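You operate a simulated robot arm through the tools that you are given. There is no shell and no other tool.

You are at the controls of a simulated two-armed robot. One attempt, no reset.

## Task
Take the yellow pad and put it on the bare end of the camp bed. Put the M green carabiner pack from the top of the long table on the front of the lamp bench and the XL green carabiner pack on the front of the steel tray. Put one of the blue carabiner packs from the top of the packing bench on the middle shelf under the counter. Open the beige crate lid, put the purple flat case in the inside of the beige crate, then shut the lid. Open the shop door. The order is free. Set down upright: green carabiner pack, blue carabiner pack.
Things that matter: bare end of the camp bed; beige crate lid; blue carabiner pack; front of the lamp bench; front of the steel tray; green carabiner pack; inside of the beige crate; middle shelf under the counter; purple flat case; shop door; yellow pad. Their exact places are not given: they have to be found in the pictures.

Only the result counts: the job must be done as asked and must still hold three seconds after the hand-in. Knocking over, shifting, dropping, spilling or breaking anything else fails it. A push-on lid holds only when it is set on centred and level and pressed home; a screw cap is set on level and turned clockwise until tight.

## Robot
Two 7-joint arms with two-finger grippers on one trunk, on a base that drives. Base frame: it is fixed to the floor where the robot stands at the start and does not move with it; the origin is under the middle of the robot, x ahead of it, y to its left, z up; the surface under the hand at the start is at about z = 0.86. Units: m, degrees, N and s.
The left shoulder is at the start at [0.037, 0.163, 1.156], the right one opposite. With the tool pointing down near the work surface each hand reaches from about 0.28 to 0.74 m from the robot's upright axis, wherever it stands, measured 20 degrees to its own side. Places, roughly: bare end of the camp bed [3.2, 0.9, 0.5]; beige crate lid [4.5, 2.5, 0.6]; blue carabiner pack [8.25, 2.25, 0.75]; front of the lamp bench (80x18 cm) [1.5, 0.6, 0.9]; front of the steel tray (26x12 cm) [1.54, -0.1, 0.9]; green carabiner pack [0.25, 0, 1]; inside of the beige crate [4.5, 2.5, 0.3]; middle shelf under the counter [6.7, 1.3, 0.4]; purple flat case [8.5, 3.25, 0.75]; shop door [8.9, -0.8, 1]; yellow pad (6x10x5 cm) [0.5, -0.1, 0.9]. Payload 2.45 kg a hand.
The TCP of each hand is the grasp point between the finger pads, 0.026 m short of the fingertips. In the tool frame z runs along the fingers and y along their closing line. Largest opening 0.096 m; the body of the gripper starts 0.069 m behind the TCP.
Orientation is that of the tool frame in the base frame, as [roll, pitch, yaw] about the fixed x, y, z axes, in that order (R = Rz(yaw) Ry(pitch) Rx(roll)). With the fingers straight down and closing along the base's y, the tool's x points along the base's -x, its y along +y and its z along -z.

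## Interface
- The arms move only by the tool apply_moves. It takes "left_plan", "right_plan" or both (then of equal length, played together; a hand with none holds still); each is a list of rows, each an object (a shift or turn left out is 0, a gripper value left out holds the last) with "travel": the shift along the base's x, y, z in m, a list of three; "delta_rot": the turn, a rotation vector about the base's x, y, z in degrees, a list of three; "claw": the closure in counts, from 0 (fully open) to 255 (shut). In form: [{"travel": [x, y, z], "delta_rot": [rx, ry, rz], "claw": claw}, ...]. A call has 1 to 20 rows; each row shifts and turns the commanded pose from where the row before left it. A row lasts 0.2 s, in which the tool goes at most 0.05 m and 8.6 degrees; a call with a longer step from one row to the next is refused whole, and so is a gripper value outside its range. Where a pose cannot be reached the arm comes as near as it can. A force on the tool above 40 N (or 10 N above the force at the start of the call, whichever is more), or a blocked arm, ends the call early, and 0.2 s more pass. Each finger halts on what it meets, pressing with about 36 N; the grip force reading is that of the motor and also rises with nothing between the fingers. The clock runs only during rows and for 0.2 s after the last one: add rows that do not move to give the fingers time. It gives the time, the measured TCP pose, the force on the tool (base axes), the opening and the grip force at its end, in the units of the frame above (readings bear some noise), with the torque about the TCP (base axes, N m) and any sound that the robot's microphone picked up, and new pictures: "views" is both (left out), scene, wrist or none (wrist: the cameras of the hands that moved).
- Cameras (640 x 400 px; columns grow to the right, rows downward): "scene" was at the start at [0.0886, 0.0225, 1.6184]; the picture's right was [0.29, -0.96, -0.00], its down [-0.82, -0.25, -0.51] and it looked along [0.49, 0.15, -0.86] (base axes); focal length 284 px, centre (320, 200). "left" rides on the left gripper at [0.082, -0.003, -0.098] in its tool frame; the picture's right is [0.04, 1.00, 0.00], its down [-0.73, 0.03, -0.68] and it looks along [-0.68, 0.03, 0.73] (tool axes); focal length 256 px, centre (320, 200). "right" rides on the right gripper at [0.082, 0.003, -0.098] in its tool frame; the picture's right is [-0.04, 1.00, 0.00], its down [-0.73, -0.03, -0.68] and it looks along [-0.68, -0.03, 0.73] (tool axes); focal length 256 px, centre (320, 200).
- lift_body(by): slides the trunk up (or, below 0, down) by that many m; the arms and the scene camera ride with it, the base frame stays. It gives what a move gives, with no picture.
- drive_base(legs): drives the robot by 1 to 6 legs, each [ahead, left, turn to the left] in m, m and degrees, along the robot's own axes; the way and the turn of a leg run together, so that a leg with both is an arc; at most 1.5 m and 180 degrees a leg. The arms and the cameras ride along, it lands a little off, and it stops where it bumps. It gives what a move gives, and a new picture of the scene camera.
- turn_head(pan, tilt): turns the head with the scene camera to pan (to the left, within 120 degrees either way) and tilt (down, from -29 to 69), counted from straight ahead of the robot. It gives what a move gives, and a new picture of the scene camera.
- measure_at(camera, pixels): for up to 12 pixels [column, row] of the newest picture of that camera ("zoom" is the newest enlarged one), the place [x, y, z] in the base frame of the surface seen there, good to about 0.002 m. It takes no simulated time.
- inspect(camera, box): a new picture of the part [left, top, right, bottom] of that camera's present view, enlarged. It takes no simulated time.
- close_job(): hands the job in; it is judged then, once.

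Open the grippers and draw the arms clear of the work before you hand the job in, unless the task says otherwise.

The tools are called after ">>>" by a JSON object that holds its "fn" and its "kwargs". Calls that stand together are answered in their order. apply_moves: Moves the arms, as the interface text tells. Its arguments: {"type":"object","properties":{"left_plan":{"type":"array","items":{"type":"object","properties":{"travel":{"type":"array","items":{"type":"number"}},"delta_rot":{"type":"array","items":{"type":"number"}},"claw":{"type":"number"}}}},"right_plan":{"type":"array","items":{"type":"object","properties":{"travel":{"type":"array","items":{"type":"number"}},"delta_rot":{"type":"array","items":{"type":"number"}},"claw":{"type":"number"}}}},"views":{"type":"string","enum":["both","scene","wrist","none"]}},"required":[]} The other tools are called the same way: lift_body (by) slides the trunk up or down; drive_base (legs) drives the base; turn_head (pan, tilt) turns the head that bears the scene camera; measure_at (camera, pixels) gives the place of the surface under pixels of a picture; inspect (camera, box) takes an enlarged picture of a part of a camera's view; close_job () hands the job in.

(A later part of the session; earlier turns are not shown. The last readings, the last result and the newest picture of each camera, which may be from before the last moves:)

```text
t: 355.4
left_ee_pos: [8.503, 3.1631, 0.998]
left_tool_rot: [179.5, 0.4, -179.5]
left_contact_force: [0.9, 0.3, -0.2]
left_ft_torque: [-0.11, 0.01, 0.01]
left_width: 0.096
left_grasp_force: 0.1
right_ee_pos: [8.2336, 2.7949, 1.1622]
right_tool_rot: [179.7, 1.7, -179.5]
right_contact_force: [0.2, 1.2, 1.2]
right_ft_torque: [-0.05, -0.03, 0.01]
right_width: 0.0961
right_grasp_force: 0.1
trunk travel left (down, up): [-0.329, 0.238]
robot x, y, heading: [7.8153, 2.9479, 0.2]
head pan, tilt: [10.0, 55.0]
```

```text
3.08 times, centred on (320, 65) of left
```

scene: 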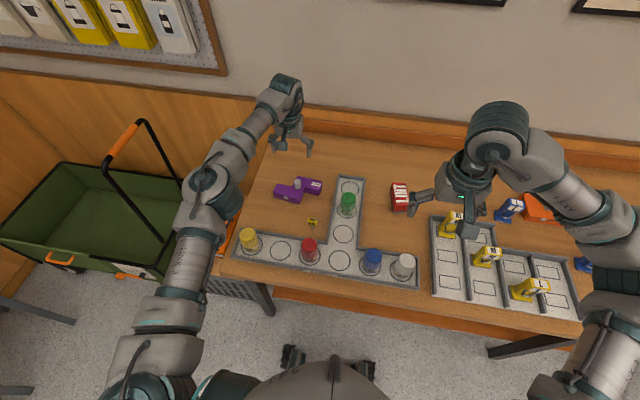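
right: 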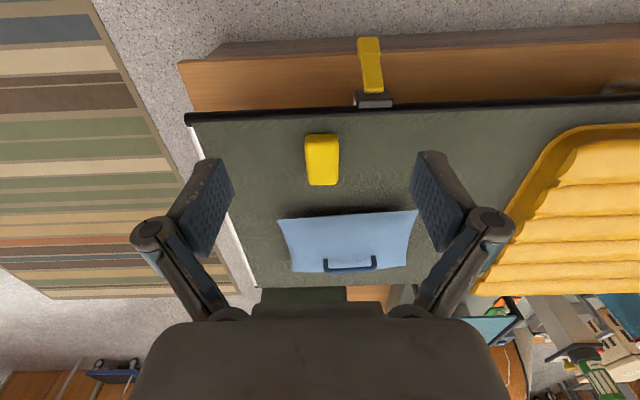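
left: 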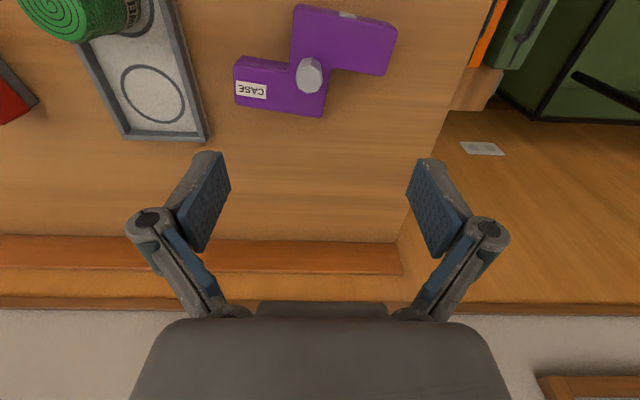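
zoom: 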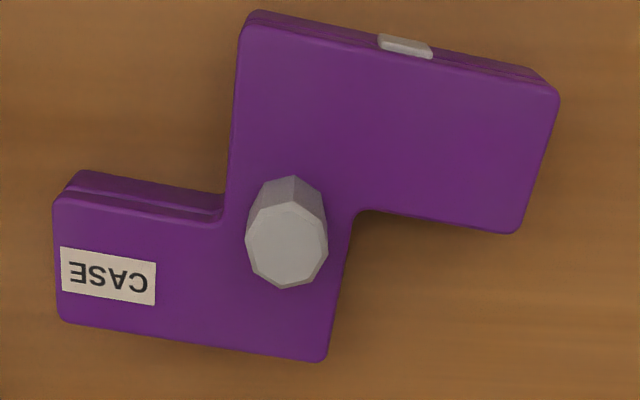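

Knob centre is (8.502,3.1555), and the case is yawed about −12°. I align, rotate the hand −12°, and descend most of the way.

>>> {"fn": "apply_moves", "kwargs": {"left_plan": [{"travel": [0, -0.0076, -0.04], "delta_rot": [0, 0, -6]}, {"travel": [0, 0, -0.04], "delta_rot": [0, 0, -6]}, {"travel": [0, 0, -0.04]}, {}], "views": "wrist"}}

```text
t: 356.4
left_ee_pos: [8.4999, 3.1547, 0.889]
left_tool_rot: [179.3, 0.5, 168.6]
left_contact_force: [-0.5, 0.7, 0.0]
left_ft_torque: [-0.01, -0.02, 0.02]
left_width: 0.0956
left_grasp_force: 0.1
left hand out of reach, approached as far as the arm can: row 3
right_ee_pos: [8.2349, 2.788, 1.1626]
right_tool_rot: [179.7, 1.7, -179.6]
right_contact_force: [-0.4, 0.8, -0.5]
right_ft_torque: [0.04, 0.0, 0.02]
right_width: 0.0957
right_grasp_force: 0.1
trunk travel left (down, up): [-0.329, 0.238]
robot x, y, heading: [7.8133, 2.9481, 0.2]
head pan, tilt: [10.0, 55.0]
```

left: 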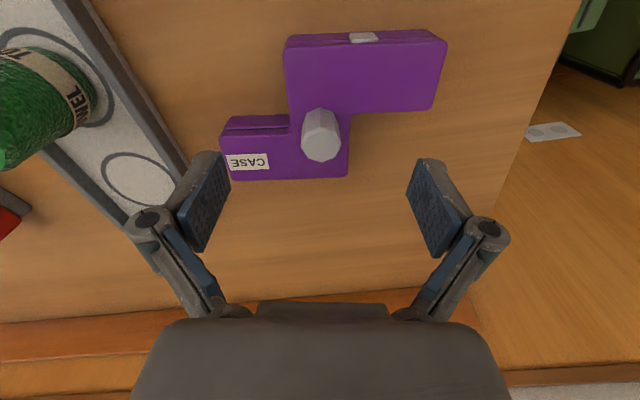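

The knob is centred (column 321) but the arm is at its reach limit. I raise 1.2 cm to a clean pose and lower the trunk 5 cm instead.

>>> {"fn": "apply_moves", "kwargs": {"left_plan": [{"travel": [0, 0, 0.012]}, {}], "views": "none"}}

>>> {"fn": "lift_body", "kwargs": {"by": -0.04}}

>>> {"fn": "apply_moves", "kwargs": {"left_plan": [{}], "views": "wrist"}}

```text
t: 357.0
left_ee_pos: [8.4996, 3.1557, 0.9011]
left_tool_rot: [179.3, 0.4, 168.6]
left_contact_force: [0.9, 0.6, 0.0]
left_ft_torque: [-0.02, -0.01, -0.01]
left_width: 0.096
left_grasp_force: 0.0
right_ee_pos: [8.2343, 2.7904, 1.1631]
right_tool_rot: [179.5, 1.7, -179.5]
right_contact_force: [-0.1, 1.1, 0.1]
right_ft_torque: [-0.02, 0.0, 0.02]
right_width: 0.096
right_grasp_force: 0.0
trunk travel left (down, up): [-0.329, 0.238]
robot x, y, heading: [7.8131, 2.948, 0.3]
head pan, tilt: [10.0, 55.0]
```

```text
t: 357.8
left_ee_pos: [8.4975, 3.1518, 0.8637]
left_tool_rot: [179.1, 0.5, 168.6]
left_contact_force: [0.0, 0.1, 0.0]
left_ft_torque: [0.0, -0.02, -0.02]
left_width: 0.096
left_grasp_force: 0.0
right_ee_pos: [8.2328, 2.7864, 1.1235]
right_tool_rot: [179.6, 1.9, -179.7]
right_contact_force: [-0.8, -0.7, 0.1]
right_ft_torque: [0.0, 0.01, -0.02]
right_width: 0.0958
right_grasp_force: 0.0
trunk travel left (down, up): [-0.289, 0.278]
robot x, y, heading: [7.8165, 2.948, 0.4]
head pan, tilt: [10.0, 55.0]
```

```text
t: 358.2
left_ee_pos: [8.4994, 3.1521, 0.8605]
left_tool_rot: [179.1, 0.3, 168.5]
left_contact_force: [0.2, 0.4, -0.5]
left_ft_torque: [0.0, 0.0, 0.01]
left_width: 0.0959
left_grasp_force: 0.1
right_ee_pos: [8.2348, 2.7867, 1.1216]
right_tool_rot: [179.4, 1.7, -179.6]
right_contact_force: [0.4, -0.3, -0.6]
right_ft_torque: [-0.03, -0.01, 0.01]
right_width: 0.0962
right_grasp_force: 0.0
trunk travel left (down, up): [-0.289, 0.278]
robot x, y, heading: [7.8172, 2.9531, 0.2]
head pan, tilt: [10.0, 55.0]
```

left: 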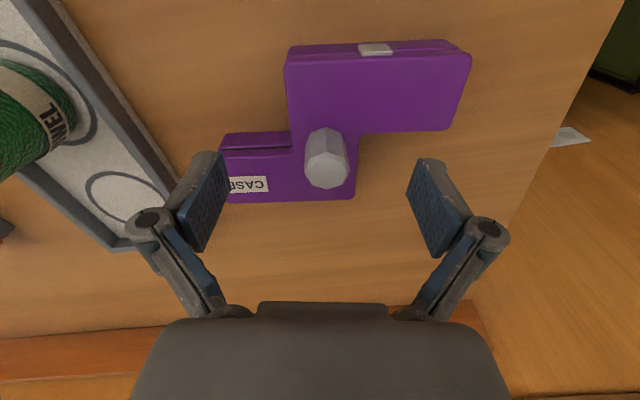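

>>> {"fn": "apply_moves", "kwargs": {"left_plan": [{"travel": [0.001, 0.003, 0]}, {}], "views": "none"}}

>>> {"fn": "lift_body", "kwargs": {"by": -0.014}}

>>> {"fn": "apply_moves", "kwargs": {"left_plan": [{"claw": 255}, {"claw": 255}, {"claw": 255}, {"claw": 255}, {"claw": 255}], "views": "wrist"}}

```text
t: 358.8
left_ee_pos: [8.5003, 3.1545, 0.8626]
left_tool_rot: [179.1, 0.3, 168.5]
left_contact_force: [-0.3, 0.4, -0.4]
left_ft_torque: [0.01, -0.03, -0.01]
left_width: 0.096
left_grasp_force: 0.1
right_ee_pos: [8.2343, 2.786, 1.1206]
right_tool_rot: [179.5, 1.7, -179.5]
right_contact_force: [0.5, -0.4, 0.3]
right_ft_torque: [0.0, 0.0, -0.02]
right_width: 0.0959
right_grasp_force: 0.0
trunk travel left (down, up): [-0.289, 0.278]
robot x, y, heading: [7.8123, 2.947, 0.1]
head pan, tilt: [10.0, 55.0]
```

```text
t: 359.5
left_ee_pos: [8.4994, 3.1543, 0.8479]
left_tool_rot: [179.1, 0.4, 168.5]
left_contact_force: [0.1, -0.5, -0.5]
left_ft_torque: [0.0, 0.0, -0.02]
left_width: 0.096
left_grasp_force: 0.1
right_ee_pos: [8.2347, 2.7857, 1.107]
right_tool_rot: [179.5, 1.8, -179.6]
right_contact_force: [-0.3, -0.9, 0.1]
right_ft_torque: [-0.02, -0.02, 0.0]
right_width: 0.0959
right_grasp_force: 0.0
trunk travel left (down, up): [-0.275, 0.292]
robot x, y, heading: [7.8136, 2.9498, -0.0]
head pan, tilt: [10.0, 55.0]
```

```text
t: 360.7
left_ee_pos: [8.5002, 3.1542, 0.8475]
left_tool_rot: [179.1, 0.3, 168.4]
left_contact_force: [-0.5, 0.6, 0.0]
left_ft_torque: [-0.04, 0.07, -0.03]
left_width: 0.025
left_grasp_force: 36.2
right_ee_pos: [8.2334, 2.7867, 1.1078]
right_tool_rot: [179.5, 1.7, -179.6]
right_contact_force: [0.2, -0.3, 0.9]
right_ft_torque: [0.01, -0.02, 0.01]
right_width: 0.096
right_grasp_force: 0.0
trunk travel left (down, up): [-0.275, 0.292]
robot x, y, heading: [7.8149, 2.9503, 0.2]
head pan, tilt: [10.0, 55.0]
```

left: 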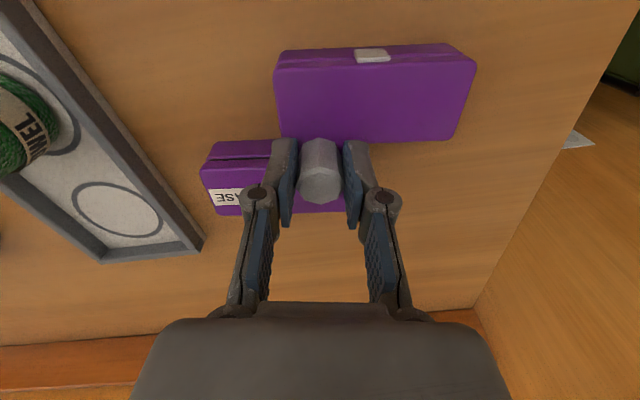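

Knob gripped at width 0.025. I lift the case straight up and check that it hangs level.

>>> {"fn": "apply_moves", "kwargs": {"left_plan": [{"travel": [0, 0, 0.02]}, {"travel": [0, 0, 0.03]}, {"travel": [0, 0, 0.04]}, {"travel": [0, 0, 0.04]}, {"travel": [0, 0, 0.04]}, {"travel": [0, 0, 0.04]}, {}], "views": "both"}}

```text
t: 362.3
left_ee_pos: [8.4887, 3.181, 1.0569]
left_tool_rot: [179.2, 0.4, 168.5]
left_contact_force: [0.4, 0.8, -2.6]
left_ft_torque: [0.02, 0.03, -0.01]
left_width: 0.0253
left_grasp_force: 35.9
left hand out of reach, approached as far as the arm can: row 5, 6
right_ee_pos: [8.2335, 2.7882, 1.1078]
right_tool_rot: [179.6, 1.6, -179.6]
right_contact_force: [0.3, 0.2, -0.2]
right_ft_torque: [-0.01, -0.03, 0.02]
right_width: 0.0959
right_grasp_force: 0.0
trunk travel left (down, up): [-0.275, 0.292]
robot x, y, heading: [7.8143, 2.947, 0.2]
head pan, tilt: [10.0, 55.0]
```

scene: 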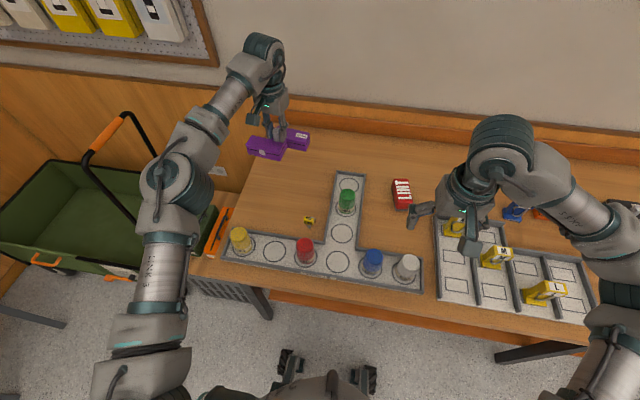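
left: 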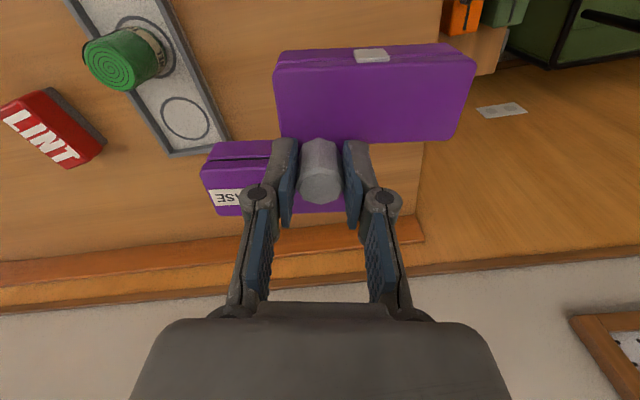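

The case is held level. I retract the left hand toward the robot, then back the base into the aisle.

>>> {"fn": "apply_moves", "kwargs": {"left_plan": [{"travel": [-0.045, 0, 0]}, {"travel": [-0.045, 0, 0], "delta_rot": [0, 0, 4]}, {"travel": [-0.045, 0, 0.01], "delta_rot": [0, 0, 4]}, {"travel": [-0.045, 0, 0.02], "delta_rot": [0, 0, 4]}, {"travel": [-0.045, 0, 0.02]}, {"travel": [-0.03, 0, 0.02]}, {}], "views": "scene"}}

>>> {"fn": "drive_base", "kwargs": {"legs": [[-0.27, 0, 0]]}}

>>> {"fn": "turn_head", "kwargs": {"pan": 100, "tilt": 30}}

```text
t: 363.9
left_ee_pos: [8.2283, 3.1824, 1.1241]
left_tool_rot: [179.1, 0.2, -179.5]
left_contact_force: [0.4, 0.1, -1.6]
left_ft_torque: [0.0, 0.03, 0.0]
left_width: 0.0249
left_grasp_force: 35.7
right_ee_pos: [8.2348, 2.7872, 1.1075]
right_tool_rot: [179.5, 1.6, -179.7]
right_contact_force: [0.4, -1.0, -0.5]
right_ft_torque: [-0.03, 0.01, 0.0]
right_width: 0.0959
right_grasp_force: 0.1
trunk travel left (down, up): [-0.275, 0.292]
robot x, y, heading: [7.8149, 2.9527, 0.3]
head pan, tilt: [10.0, 55.0]
```

scene: 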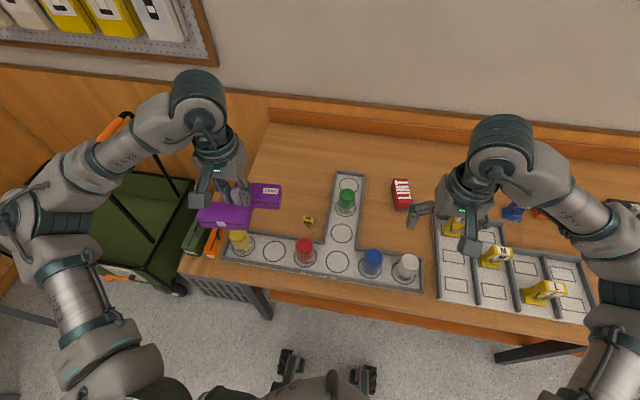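

```text
t: 365.8
left_ee_pos: [7.9587, 3.1821, 1.1244]
left_tool_rot: [179.2, 0.3, -179.4]
left_contact_force: [0.2, 0.2, -1.8]
left_ft_torque: [-0.01, -0.01, 0.0]
left_width: 0.0252
left_grasp_force: 35.9
right_ee_pos: [7.9642, 2.7869, 1.1081]
right_tool_rot: [179.6, 1.7, -179.5]
right_contact_force: [0.8, -0.1, 0.5]
right_ft_torque: [0.0, -0.06, 0.01]
right_width: 0.0964
right_grasp_force: 0.0
trunk travel left (down, up): [-0.275, 0.292]
robot x, y, heading: [7.5429, 2.9468, 0.3]
head pan, tilt: [10.0, 55.0]
```

scene: 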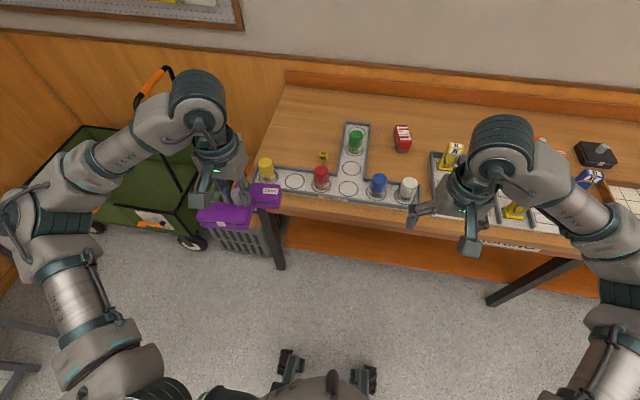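

```text
t: 367.4
left_ee_pos: [7.9544, 3.1821, 1.1263]
left_tool_rot: [179.2, 0.6, -179.4]
left_contact_force: [-0.9, 0.4, -1.8]
left_ft_torque: [-0.02, 0.0, 0.01]
left_width: 0.0249
left_grasp_force: 35.9
right_ee_pos: [7.9599, 2.7868, 1.1092]
right_tool_rot: [179.5, 1.9, -179.6]
right_contact_force: [-0.1, -1.2, 0.2]
right_ft_torque: [-0.02, 0.0, 0.02]
right_width: 0.0959
right_grasp_force: 0.0
trunk travel left (down, up): [-0.275, 0.292]
robot x, y, heading: [7.5455, 2.947, 0.2]
head pan, tilt: [100.0, 30.0]
```

scene: 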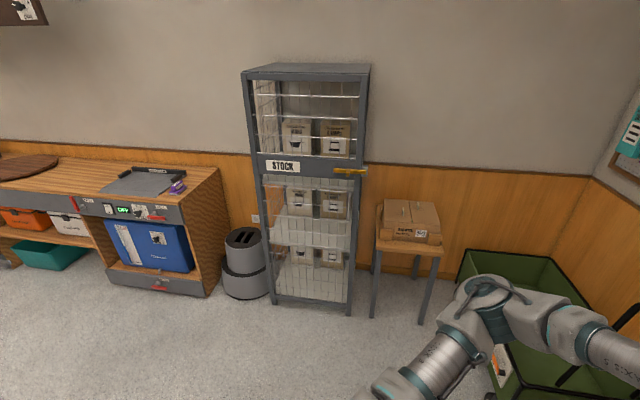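

I'm back in the aisle with the case. I turn left to face −x and look along the path to the crate.

>>> {"fn": "drive_base", "kwargs": {"legs": [[0, 0, 90], [0, 0, 89.8]]}}

>>> {"fn": "turn_head", "kwargs": {"pan": 0, "tilt": 30}}

```text
t: 375.5
left_ee_pos: [7.1399, 2.7078, 1.1268]
left_tool_rot: [179.2, 0.5, 1.5]
left_contact_force: [-0.4, 0.2, -2.7]
left_ft_torque: [-0.01, -0.03, 0.01]
left_width: 0.0249
left_grasp_force: 36.1
right_ee_pos: [7.1278, 3.1041, 1.1091]
right_tool_rot: [179.5, 1.8, 1.3]
right_contact_force: [0.0, 0.6, 0.6]
right_ft_torque: [-0.01, -0.04, 0.0]
right_width: 0.0959
right_grasp_force: 0.1
trunk travel left (down, up): [-0.275, 0.292]
robot x, y, heading: [7.5449, 2.9499, -179.0]
head pan, tilt: [100.0, 30.0]
```

scene: 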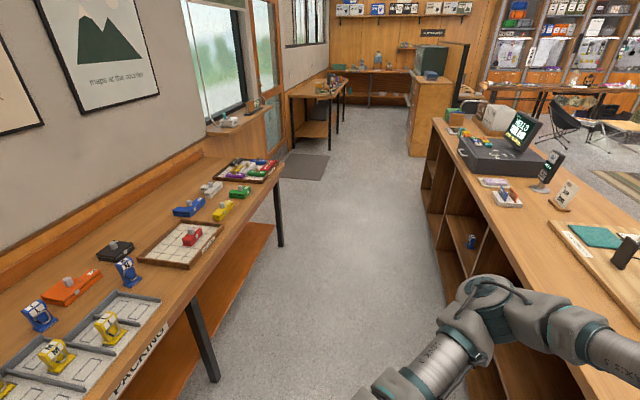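

```text
t: 377.3
left_ee_pos: [7.1443, 2.7072, 1.1267]
left_tool_rot: [179.2, 0.8, 1.5]
left_contact_force: [-0.2, -0.1, -1.9]
left_ft_torque: [0.01, 0.02, -0.01]
left_width: 0.0248
left_grasp_force: 35.9
right_ee_pos: [7.1298, 3.1028, 1.1112]
right_tool_rot: [179.5, 2.1, 1.4]
right_contact_force: [-0.5, -0.2, 0.2]
right_ft_torque: [-0.01, -0.01, -0.04]
right_width: 0.096
right_grasp_force: 0.0
trunk travel left (down, up): [-0.275, 0.292]
robot x, y, heading: [7.5458, 2.9472, -178.9]
head pan, tilt: [0.0, 30.0]
```

scene: 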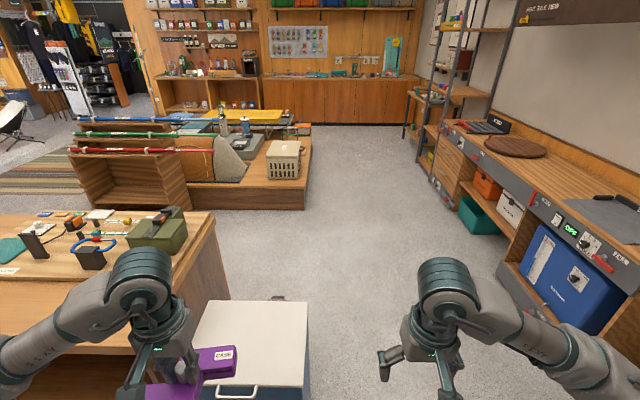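

The blue pack is visible upright on the shelf in the earlier frame. I measure the RETURNS bin, the right-hand bench and the crate to plan the drive.

>>> {"fn": "measure_at", "kwargs": {"camera": "scene", "pixels": [[308, 310], [305, 390], [230, 390], [500, 280], [425, 180], [440, 200], [305, 205], [268, 178], [300, 178], [283, 150], [400, 130], [350, 140]]}}

>>> {"fn": "inspect", "kwargs": {"camera": "scene", "box": [200, 90, 340, 220]}}

```text
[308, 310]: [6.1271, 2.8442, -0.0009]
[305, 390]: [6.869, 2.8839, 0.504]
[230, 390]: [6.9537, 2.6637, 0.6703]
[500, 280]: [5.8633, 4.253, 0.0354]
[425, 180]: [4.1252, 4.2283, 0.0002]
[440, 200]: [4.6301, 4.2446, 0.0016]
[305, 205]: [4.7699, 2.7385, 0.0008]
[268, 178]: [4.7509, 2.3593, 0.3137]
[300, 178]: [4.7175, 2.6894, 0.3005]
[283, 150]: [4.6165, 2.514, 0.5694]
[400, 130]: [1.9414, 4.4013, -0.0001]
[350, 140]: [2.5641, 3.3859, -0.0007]
```

```text
3.08 times, centred on (270, 155) of scene
```

zoom: 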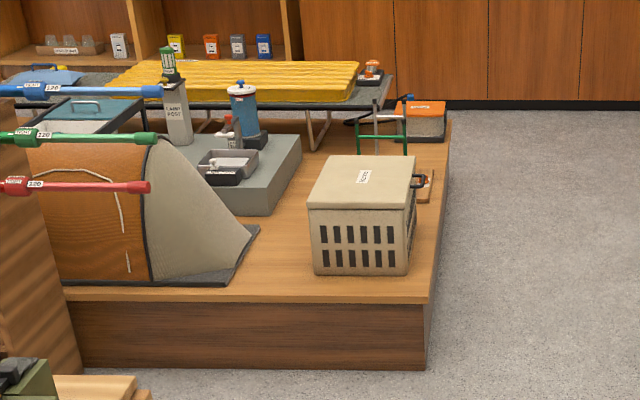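

The corridor is y 2.74–4.24. I strafe right to y≈3.5, drive ahead 2.9 m, and turn left to face the crate.

>>> {"fn": "drive_base", "kwargs": {"legs": [[0, -0.55, -1.1], [1.45, 0, 0], [1.45, 0, 0], [0, 0, 90]]}}

>>> {"fn": "turn_head", "kwargs": {"pan": 0, "tilt": 45}}

```text
t: 397.8
left_ee_pos: [4.9074, 3.1198, 1.1271]
left_tool_rot: [179.5, 0.7, 89.8]
left_contact_force: [-0.3, 0.0, -1.4]
left_ft_torque: [0.04, 0.02, 0.02]
left_width: 0.0245
left_grasp_force: 35.9
right_ee_pos: [4.5119, 3.1176, 1.1125]
right_tool_rot: [179.8, 2.0, 89.7]
right_contact_force: [0.1, -0.1, -0.4]
right_ft_torque: [-0.01, 0.06, 0.02]
right_width: 0.0958
right_grasp_force: 0.0
trunk travel left (down, up): [-0.275, 0.292]
robot x, y, heading: [4.6721, 3.5272, -90.5]
head pan, tilt: [0.0, 30.0]
```

scene: 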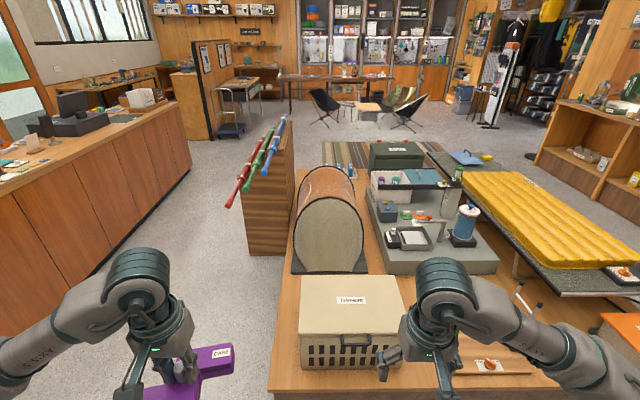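

```text
t: 398.5
left_ee_pos: [4.9041, 3.1239, 1.1301]
left_tool_rot: [179.2, 1.0, 89.9]
left_contact_force: [0.0, -0.2, -2.6]
left_ft_torque: [0.01, -0.01, 0.01]
left_width: 0.0247
left_grasp_force: 35.5
right_ee_pos: [4.5082, 3.1219, 1.1123]
right_tool_rot: [179.6, 2.3, 89.8]
right_contact_force: [-0.3, 0.1, -0.1]
right_ft_torque: [-0.02, -0.02, 0.02]
right_width: 0.0958
right_grasp_force: 0.1
trunk travel left (down, up): [-0.275, 0.292]
robot x, y, heading: [4.6762, 3.5267, -90.5]
head pan, tilt: [0.0, 45.0]
```

scene: 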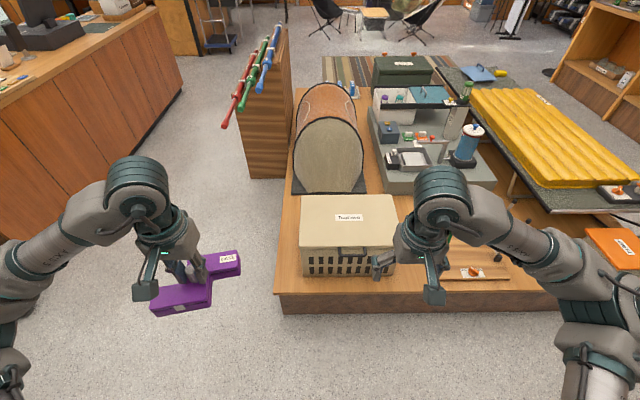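

The crate is in front with its handle at about (355,252). I zoom in to measure the lid and handle.

>>> {"fn": "inspect", "kwargs": {"camera": "scene", "box": [270, 170, 430, 310]}}

>>> {"fn": "measure_at", "kwargs": {"camera": "zoom", "pixels": [[135, 110], [505, 110], [120, 285], [510, 280], [270, 320], [410, 320], [275, 345], [340, 325], [320, 195], [300, 380], [130, 300], [340, 350]]}}

```text
2.86 times, centred on (350, 240) of scene
```

zoom: 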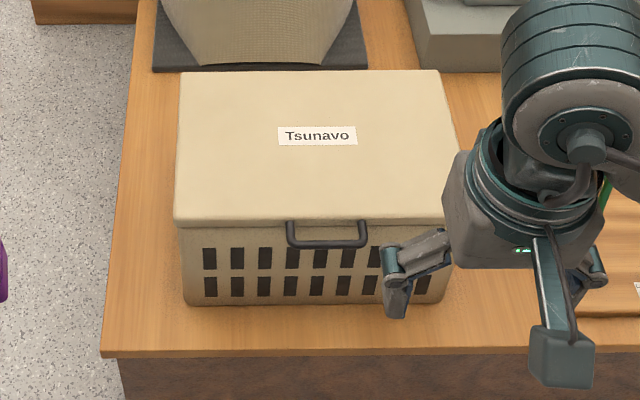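

```text
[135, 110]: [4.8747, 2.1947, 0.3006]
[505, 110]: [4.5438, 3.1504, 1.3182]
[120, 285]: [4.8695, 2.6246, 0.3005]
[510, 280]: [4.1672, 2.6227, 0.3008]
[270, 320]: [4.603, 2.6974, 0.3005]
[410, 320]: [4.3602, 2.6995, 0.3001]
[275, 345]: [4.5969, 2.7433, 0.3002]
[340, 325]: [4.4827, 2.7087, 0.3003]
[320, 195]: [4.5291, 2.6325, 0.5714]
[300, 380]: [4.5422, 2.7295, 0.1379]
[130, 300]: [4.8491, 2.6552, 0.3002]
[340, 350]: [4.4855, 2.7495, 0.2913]
```

>>> {"fn": "measure_at", "kwargs": {"camera": "zoom", "pixels": [[330, 243], [300, 241], [358, 243], [289, 230], [367, 230], [182, 74], [436, 73], [176, 218], [448, 218], [300, 218], [200, 290], [420, 225]]}}

```text
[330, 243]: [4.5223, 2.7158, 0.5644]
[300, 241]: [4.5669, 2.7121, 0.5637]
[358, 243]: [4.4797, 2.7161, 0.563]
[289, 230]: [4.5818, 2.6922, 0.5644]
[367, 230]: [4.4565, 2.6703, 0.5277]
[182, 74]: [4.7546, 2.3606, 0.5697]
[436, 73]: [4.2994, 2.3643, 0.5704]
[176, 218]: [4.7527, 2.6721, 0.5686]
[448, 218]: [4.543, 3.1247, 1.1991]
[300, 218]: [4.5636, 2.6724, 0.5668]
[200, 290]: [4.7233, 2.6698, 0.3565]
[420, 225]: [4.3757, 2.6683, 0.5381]
```

The handle is a U-bar at y≈2.716, x 4.465–4.58, z≈0.563, and the lid hinges at y≈2.36. To know how close I can get to the platform, I look down at my own base front and measure it.

>>> {"fn": "turn_head", "kwargs": {"pan": 0, "tilt": 69}}

>>> {"fn": "measure_at", "kwargs": {"camera": "scene", "pixels": [[285, 250], [355, 250], [290, 270], [350, 270], [320, 240], [320, 300], [290, 240], [360, 240], [320, 130], [320, 160]]}}

```text
t: 399.4
left_ee_pos: [4.9024, 3.1237, 1.1284]
left_tool_rot: [179.1, 1.0, 90.0]
left_contact_force: [-0.4, 0.3, -2.5]
left_ft_torque: [0.04, 0.01, 0.02]
left_width: 0.0244
left_grasp_force: 35.8
right_ee_pos: [4.5064, 3.1219, 1.1128]
right_tool_rot: [179.5, 2.4, 89.8]
right_contact_force: [0.8, -0.3, 0.1]
right_ft_torque: [-0.01, -0.01, 0.0]
right_width: 0.096
right_grasp_force: 0.2
trunk travel left (down, up): [-0.275, 0.292]
robot x, y, heading: [4.6683, 3.5293, -90.5]
head pan, tilt: [0.0, 68.8]
```

scene: 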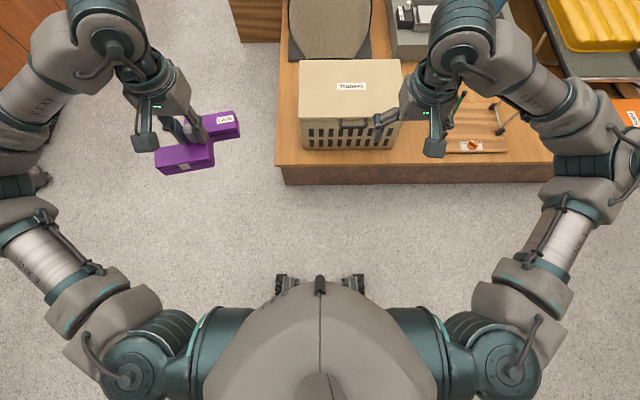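

```text
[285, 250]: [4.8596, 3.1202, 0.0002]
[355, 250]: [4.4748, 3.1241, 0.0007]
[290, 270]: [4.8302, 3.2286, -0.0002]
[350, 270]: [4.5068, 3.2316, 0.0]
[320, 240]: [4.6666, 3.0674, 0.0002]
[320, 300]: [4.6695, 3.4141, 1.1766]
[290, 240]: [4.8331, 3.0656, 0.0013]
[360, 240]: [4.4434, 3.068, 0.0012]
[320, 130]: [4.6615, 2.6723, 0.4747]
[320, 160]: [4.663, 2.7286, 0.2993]
```

>>> {"fn": "measure_at", "kwargs": {"camera": "scene", "pixels": [[283, 278], [356, 278], [283, 288], [358, 288], [280, 275], [362, 275], [320, 275], [300, 278]]}}

>>> {"fn": "inspect", "kwargs": {"camera": "scene", "box": [230, 220, 410, 330]}}

```text
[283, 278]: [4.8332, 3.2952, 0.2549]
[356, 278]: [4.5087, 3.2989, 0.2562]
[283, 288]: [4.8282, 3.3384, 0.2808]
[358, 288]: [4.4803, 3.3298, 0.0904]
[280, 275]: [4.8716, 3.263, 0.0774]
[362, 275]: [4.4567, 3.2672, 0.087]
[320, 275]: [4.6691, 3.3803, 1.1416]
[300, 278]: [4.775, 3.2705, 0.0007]
```

```text
3.56 times, centred on (320, 275) of scene
```

zoom: 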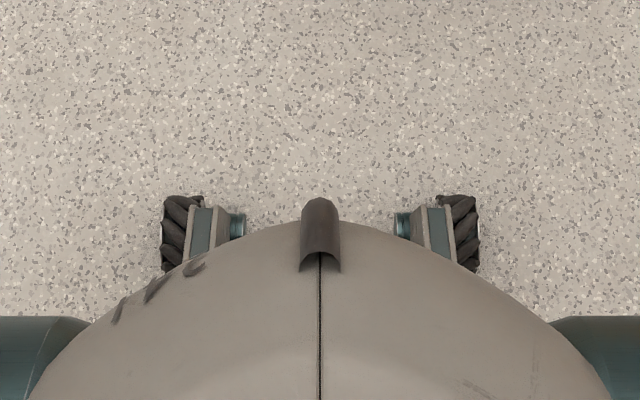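

My base front is only ≈0.27 m ahead of centre, so I can approach to y≈3.06. First I turn the right hand 90° about vertical so its fingers close across the handle bar, and shift the left hand (with the case) outward.

>>> {"fn": "apply_moves", "kwargs": {"right_plan": [{"delta_rot": [0, 0, -8.2]}, {"delta_rot": [0, 0, -8.2]}, {"delta_rot": [0, 0, -8.2]}, {"delta_rot": [0, 0, -8.2]}, {"delta_rot": [0, 0, -8.2]}, {"delta_rot": [0, 0, -8.2]}, {"delta_rot": [0, 0, -8.2]}, {"delta_rot": [0, 0, -8.2]}, {"delta_rot": [0, 0, -8.2]}, {"delta_rot": [0, 0, -8.2]}, {"delta_rot": [0, 0, -8.2]}, {}], "left_plan": [{"travel": [0.02, 0, 0.01]}, {"travel": [0.02, 0, 0.01]}, {"travel": [0.02, 0, 0.01]}, {"travel": [0.02, 0, 0.01]}, {}, {}, {}, {}, {}, {}, {}, {}], "views": "both"}}

```text
t: 402.0
left_ee_pos: [4.9866, 3.1225, 1.169]
left_tool_rot: [179.3, 1.0, 90.0]
left_contact_force: [-0.5, -0.2, -2.2]
left_ft_torque: [0.0, 0.01, 0.01]
left_width: 0.0244
left_grasp_force: 36.4
right_ee_pos: [4.5104, 3.1204, 1.1131]
right_tool_rot: [179.7, 2.6, -0.5]
right_contact_force: [-0.4, 0.1, -0.3]
right_ft_torque: [0.02, -0.03, 0.0]
right_width: 0.0959
right_grasp_force: 0.1
trunk travel left (down, up): [-0.275, 0.292]
robot x, y, heading: [4.6736, 3.5271, -90.5]
head pan, tilt: [0.0, 68.8]
```

scene: 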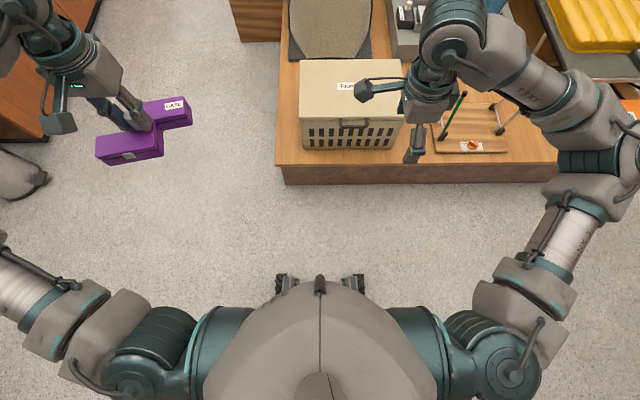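
right: 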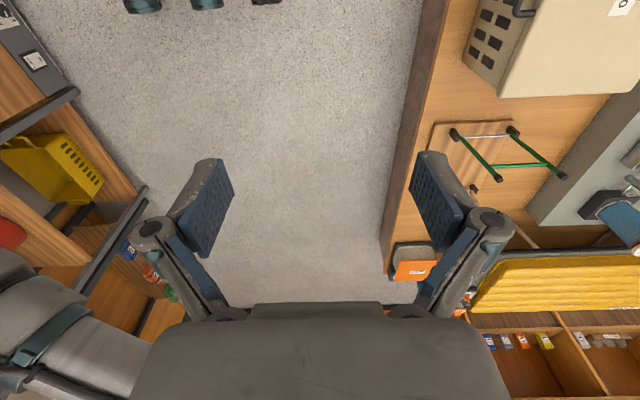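
left: 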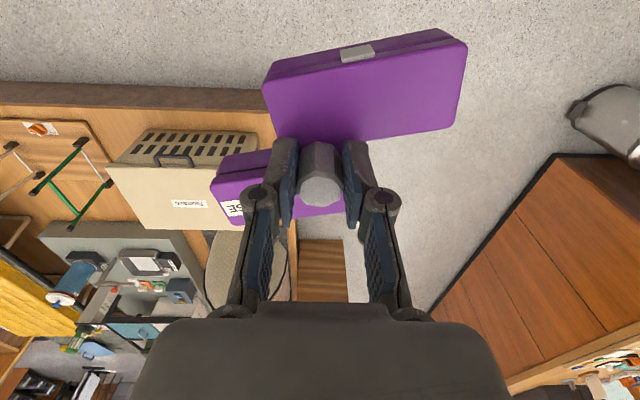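

Yaw is done. I lower the trunk 0.22 m and drive ahead 0.44 m so the handle is about 0.36 m ahead, then view.

>>> {"fn": "lift_body", "kwargs": {"by": -0.22}}

>>> {"fn": "drive_base", "kwargs": {"legs": [[0.43, 0, 0.5]]}}

>>> {"fn": "turn_head", "kwargs": {"pan": -10, "tilt": 60}}

```text
t: 404.3
left_ee_pos: [4.9864, 3.1236, 0.9491]
left_tool_rot: [179.3, 1.0, 90.0]
left_contact_force: [-0.1, 0.9, -1.9]
left_ft_torque: [0.01, 0.02, 0.02]
left_width: 0.0247
left_grasp_force: 36.0
right_ee_pos: [4.5108, 3.1228, 0.8931]
right_tool_rot: [179.6, 2.4, -0.4]
right_contact_force: [-0.2, -0.2, 0.3]
right_ft_torque: [-0.02, 0.0, -0.03]
right_width: 0.0958
right_grasp_force: 0.1
trunk travel left (down, up): [-0.055, 0.512]
robot x, y, heading: [4.6729, 3.5265, -90.5]
head pan, tilt: [0.0, 68.8]
```

```text
t: 407.0
left_ee_pos: [4.984, 2.6906, 0.9492]
left_tool_rot: [179.3, 0.8, 90.2]
left_contact_force: [0.1, -0.2, -2.1]
left_ft_torque: [0.04, -0.03, 0.01]
left_width: 0.0241
left_grasp_force: 35.7
right_ee_pos: [4.5087, 2.6877, 0.8925]
right_tool_rot: [179.8, 2.4, -0.1]
right_contact_force: [0.1, -0.3, -0.3]
right_ft_torque: [0.03, -0.02, -0.02]
right_width: 0.0959
right_grasp_force: 0.0
trunk travel left (down, up): [-0.055, 0.512]
robot x, y, heading: [4.6703, 3.0953, -90.4]
head pan, tilt: [0.0, 68.8]
```

scene: 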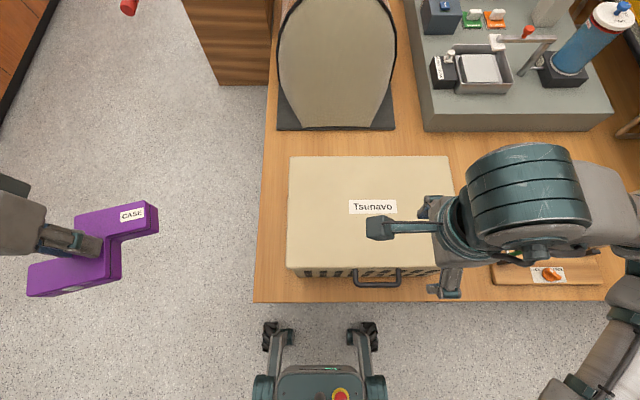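

```text
t: 407.7
left_ee_pos: [4.9853, 2.6965, 0.9503]
left_tool_rot: [179.3, 1.2, 90.1]
left_contact_force: [0.4, -0.4, -1.5]
left_ft_torque: [0.02, 0.0, -0.04]
left_width: 0.024
left_grasp_force: 36.0
right_ee_pos: [4.5096, 2.6935, 0.8954]
right_tool_rot: [179.4, 2.4, -0.2]
right_contact_force: [0.0, -0.5, 0.2]
right_ft_torque: [0.03, 0.0, -0.01]
right_width: 0.096
right_grasp_force: 0.0
trunk travel left (down, up): [-0.055, 0.512]
robot x, y, heading: [4.6688, 3.0984, -90.5]
head pan, tilt: [-10.0, 60.0]
```

scene: 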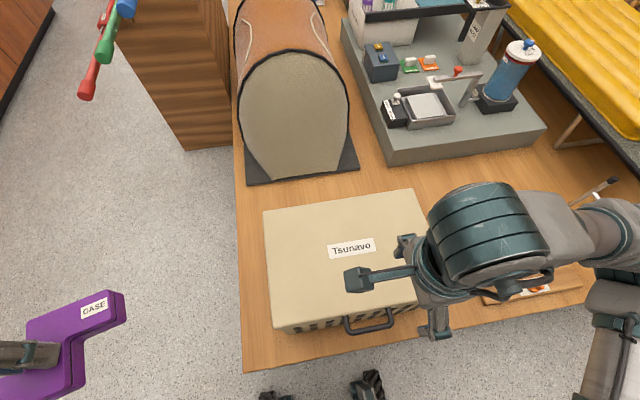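

I measure the handle bar precisely from this close view.

>>> {"fn": "inspect", "kwargs": {"camera": "scene", "box": [250, 180, 450, 350]}}

>>> {"fn": "measure_at", "kwargs": {"camera": "scene", "pixels": [[350, 329], [370, 327], [388, 323], [345, 322], [393, 315], [360, 320], [380, 317], [270, 212], [416, 192], [320, 320], [300, 175], [345, 160]]}}

```text
2.35 times, centred on (350, 265) of scene
```

zoom: 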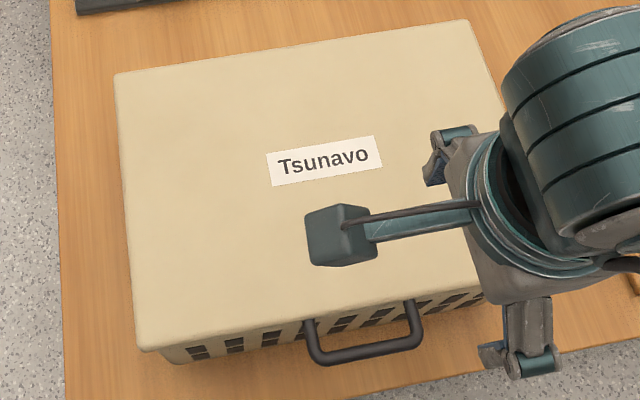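

```text
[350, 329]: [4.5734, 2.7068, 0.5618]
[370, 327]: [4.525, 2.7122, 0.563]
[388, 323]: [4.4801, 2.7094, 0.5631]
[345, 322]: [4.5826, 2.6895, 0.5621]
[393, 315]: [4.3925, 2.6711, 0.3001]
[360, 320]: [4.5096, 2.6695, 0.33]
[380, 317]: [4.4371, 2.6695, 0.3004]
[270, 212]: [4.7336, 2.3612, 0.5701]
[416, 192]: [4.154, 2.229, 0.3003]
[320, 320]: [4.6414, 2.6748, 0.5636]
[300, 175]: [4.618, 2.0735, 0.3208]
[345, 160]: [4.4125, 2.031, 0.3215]
```

Bar centre is ≈(4.522,2.712,0.558) with a 3.5 cm gap to the lid edge. I pre-close the right fingers to ≈36 mm, align above the bar and descend to z≈0.63.

>>> {"fn": "apply_moves", "kwargs": {"right_plan": [{"travel": [0.0125, 0.0185, -0.03], "delta_rot": [0, -2.4, 0], "claw": 159}, {"travel": [0, 0, -0.045], "claw": 159}, {"travel": [0, 0, -0.045]}, {"travel": [0, 0, -0.045]}, {"travel": [0, 0, -0.045]}, {"travel": [0, 0, -0.045]}, {}], "views": "both"}}

```text
t: 409.3
left_ee_pos: [4.985, 2.6976, 0.9509]
left_tool_rot: [179.3, 1.2, 90.2]
left_contact_force: [0.2, 0.8, -1.3]
left_ft_torque: [0.0, -0.02, 0.01]
left_width: 0.024
left_grasp_force: 35.7
right_ee_pos: [4.5215, 2.7141, 0.6399]
right_tool_rot: [179.4, 0.0, -0.1]
right_contact_force: [-1.2, 0.0, 0.1]
right_ft_torque: [-0.06, 0.01, -0.02]
right_width: 0.0361
right_grasp_force: 0.0
trunk travel left (down, up): [-0.055, 0.512]
robot x, y, heading: [4.6697, 3.0972, -90.3]
head pan, tilt: [-10.0, 60.0]
```

scene: 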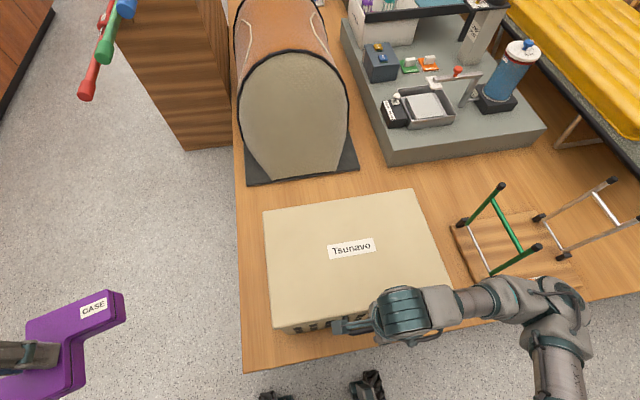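
right: 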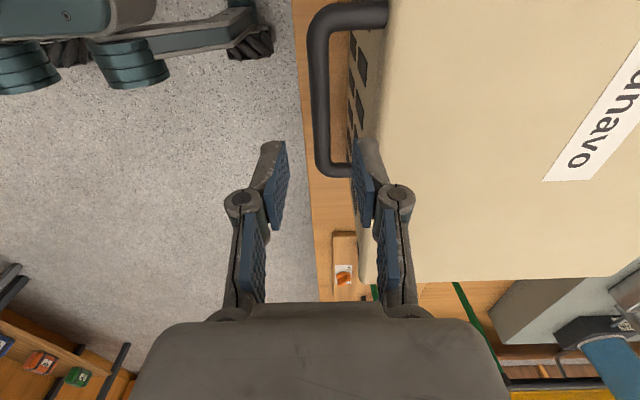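

The bar (column ≈318) lies between the two fingers, and the inner finger clears the lid edge (column 380). I descend to z≈0.568 and close.

>>> {"fn": "apply_moves", "kwargs": {"right_plan": [{"travel": [0, -0.001, -0.03]}, {"travel": [0, 0, -0.025]}, {"travel": [0, 0, -0.017]}, {}, {}], "views": "wrist"}}

```text
t: 410.5
left_ee_pos: [4.9845, 2.6958, 0.9498]
left_tool_rot: [179.3, 1.1, 90.2]
left_contact_force: [0.7, 0.3, -1.8]
left_ft_torque: [0.01, 0.0, 0.02]
left_width: 0.0239
left_grasp_force: 36.2
right_ee_pos: [4.5223, 2.7118, 0.5678]
right_tool_rot: [179.4, 0.1, -0.3]
right_contact_force: [0.9, -0.4, -0.4]
right_ft_torque: [0.03, 0.0, -0.01]
right_width: 0.036
right_grasp_force: 0.1
trunk travel left (down, up): [-0.055, 0.512]
robot x, y, heading: [4.6746, 3.0984, -90.7]
head pan, tilt: [-10.0, 60.0]
```

right: 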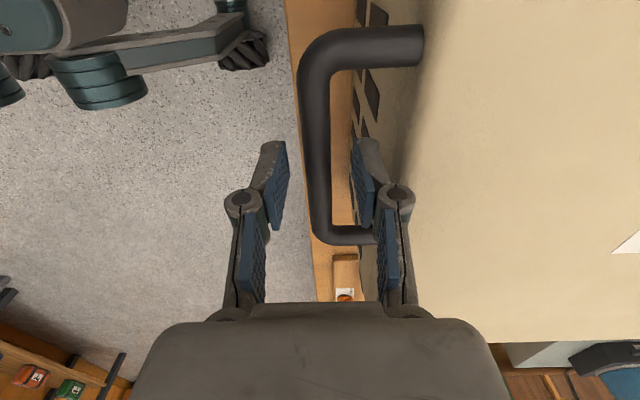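

The round bar sits between the pads. I close the right gripper on it.

>>> {"fn": "apply_moves", "kwargs": {"right_plan": [{"claw": 255}, {"claw": 255}, {"claw": 255}], "views": "wrist"}}

```text
t: 411.3
left_ee_pos: [4.9845, 2.6964, 0.9514]
left_tool_rot: [179.2, 1.1, 90.2]
left_contact_force: [-0.4, -0.1, -1.8]
left_ft_torque: [-0.01, -0.02, -0.02]
left_width: 0.0239
left_grasp_force: 36.0
right_ee_pos: [4.5223, 2.7123, 0.5666]
right_tool_rot: [179.4, 0.0, -0.1]
right_contact_force: [-0.8, -1.3, 0.5]
right_ft_torque: [-0.04, 0.14, 0.93]
right_width: 0.0131
right_grasp_force: 39.7
trunk travel left (down, up): [-0.055, 0.512]
robot x, y, heading: [4.6725, 3.0947, -90.2]
head pan, tilt: [-10.0, 60.0]
```

right: 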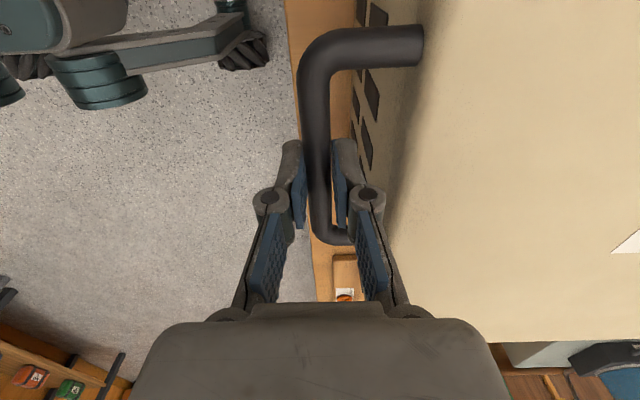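

Gripped at 13 mm. The first part of the lid's arc is nearly vertical, so I raise it with the trunk in small lifts, nudging −y between.

>>> {"fn": "lift_body", "kwargs": {"by": 0.03}}

>>> {"fn": "apply_moves", "kwargs": {"right_plan": [{"travel": [0, -0.004, 0], "claw": 255}, {}], "views": "both"}}

```text
t: 412.0
left_ee_pos: [4.9869, 2.6949, 0.9788]
left_tool_rot: [179.4, 0.9, 90.2]
left_contact_force: [-0.7, -1.1, -2.1]
left_ft_torque: [0.04, 0.02, -0.02]
left_width: 0.0239
left_grasp_force: 36.4
right_ee_pos: [4.5225, 2.709, 0.5971]
right_tool_rot: [179.5, -0.1, 0.0]
right_contact_force: [9.5, -3.8, -1.0]
right_ft_torque: [-0.26, 0.05, 0.85]
right_width: 0.0132
right_grasp_force: 39.7
trunk travel left (down, up): [-0.085, 0.482]
robot x, y, heading: [4.6699, 3.0935, -90.3]
head pan, tilt: [-10.0, 60.0]
```

```text
t: 412.6
left_ee_pos: [4.9852, 2.6981, 0.9803]
left_tool_rot: [179.3, 1.3, 90.2]
left_contact_force: [0.4, -0.4, -2.4]
left_ft_torque: [0.01, -0.02, -0.01]
left_width: 0.0241
left_grasp_force: 36.2
right_ee_pos: [4.5232, 2.7087, 0.5987]
right_tool_rot: [179.7, 0.0, 0.0]
right_contact_force: [16.4, 16.5, -0.4]
right_ft_torque: [0.32, 0.11, 0.73]
right_width: 0.0132
right_grasp_force: 39.6
trunk travel left (down, up): [-0.085, 0.482]
robot x, y, heading: [4.6676, 3.0962, -90.3]
head pan, tilt: [-10.0, 60.0]
```

scene: 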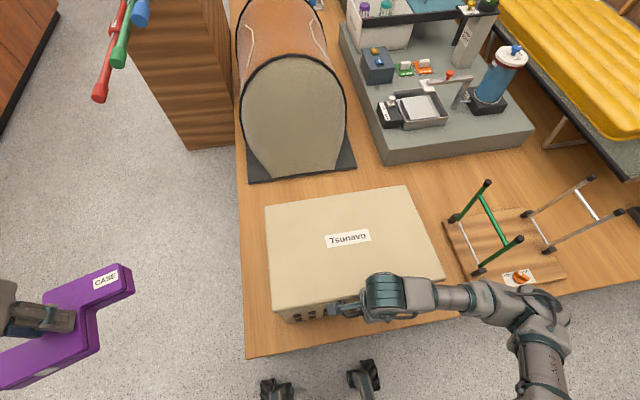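
right: 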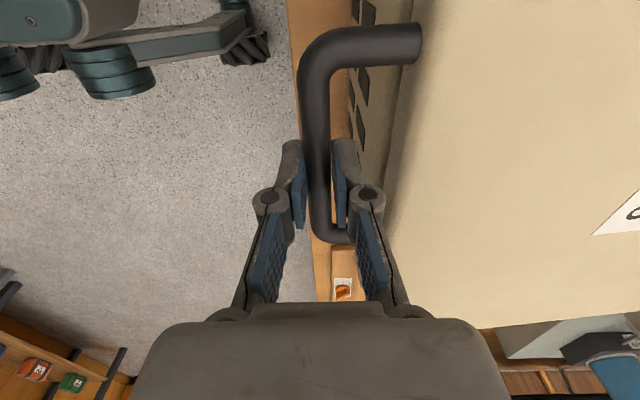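

The lid is rising (front edge up 3 cm). Sideways forces of ≈16 N show I over-moved −y, so I relax slightly and continue lifting.

>>> {"fn": "apply_moves", "kwargs": {"right_plan": [{"travel": [0.001, 0.002, 0]}, {}], "views": "none"}}

>>> {"fn": "lift_body", "kwargs": {"by": 0.03}}

>>> {"fn": "apply_moves", "kwargs": {"right_plan": [{"travel": [0, -0.003, 0]}, {}], "views": "none"}}

```text
t: 413.2
left_ee_pos: [4.9844, 2.6967, 0.9816]
left_tool_rot: [179.3, 1.2, 90.2]
left_contact_force: [0.4, -0.2, -2.7]
left_ft_torque: [0.03, 0.02, -0.03]
left_width: 0.0241
left_grasp_force: 35.8
right_ee_pos: [4.5226, 2.7108, 0.5984]
right_tool_rot: [179.4, 0.0, -0.1]
right_contact_force: [10.8, 13.9, -1.1]
right_ft_torque: [0.16, -0.76, 0.91]
right_width: 0.013
right_grasp_force: 40.0
trunk travel left (down, up): [-0.085, 0.482]
robot x, y, heading: [4.6698, 3.0945, -90.0]
head pan, tilt: [-10.0, 60.0]
```

```text
t: 414.0
left_ee_pos: [4.9856, 2.6936, 1.009]
left_tool_rot: [179.3, 0.9, 90.2]
left_contact_force: [-0.5, 0.0, -3.3]
left_ft_torque: [0.03, 0.01, 0.0]
left_width: 0.0238
left_grasp_force: 36.0
right_ee_pos: [4.5221, 2.7039, 0.6262]
right_tool_rot: [179.3, 0.1, -0.3]
right_contact_force: [9.7, -16.7, -5.3]
right_ft_torque: [-0.42, 0.09, 0.96]
right_width: 0.0133
right_grasp_force: 39.2
trunk travel left (down, up): [-0.115, 0.452]
robot x, y, heading: [4.6749, 3.0944, -90.4]
head pan, tilt: [-10.0, 60.0]
```

```text
t: 414.6
left_ee_pos: [4.9851, 2.6948, 1.0096]
left_tool_rot: [179.3, 1.1, 90.3]
left_contact_force: [-0.4, 0.6, -1.8]
left_ft_torque: [-0.02, -0.02, 0.04]
left_width: 0.0239
left_grasp_force: 35.8
right_ee_pos: [4.5224, 2.7042, 0.6274]
right_tool_rot: [179.5, 0.0, -0.2]
right_contact_force: [8.5, -18.3, -4.9]
right_ft_torque: [-0.28, 0.23, 0.94]
right_width: 0.013
right_grasp_force: 40.1
trunk travel left (down, up): [-0.115, 0.452]
robot x, y, heading: [4.6708, 3.0978, -90.4]
head pan, tilt: [-10.0, 60.0]
```

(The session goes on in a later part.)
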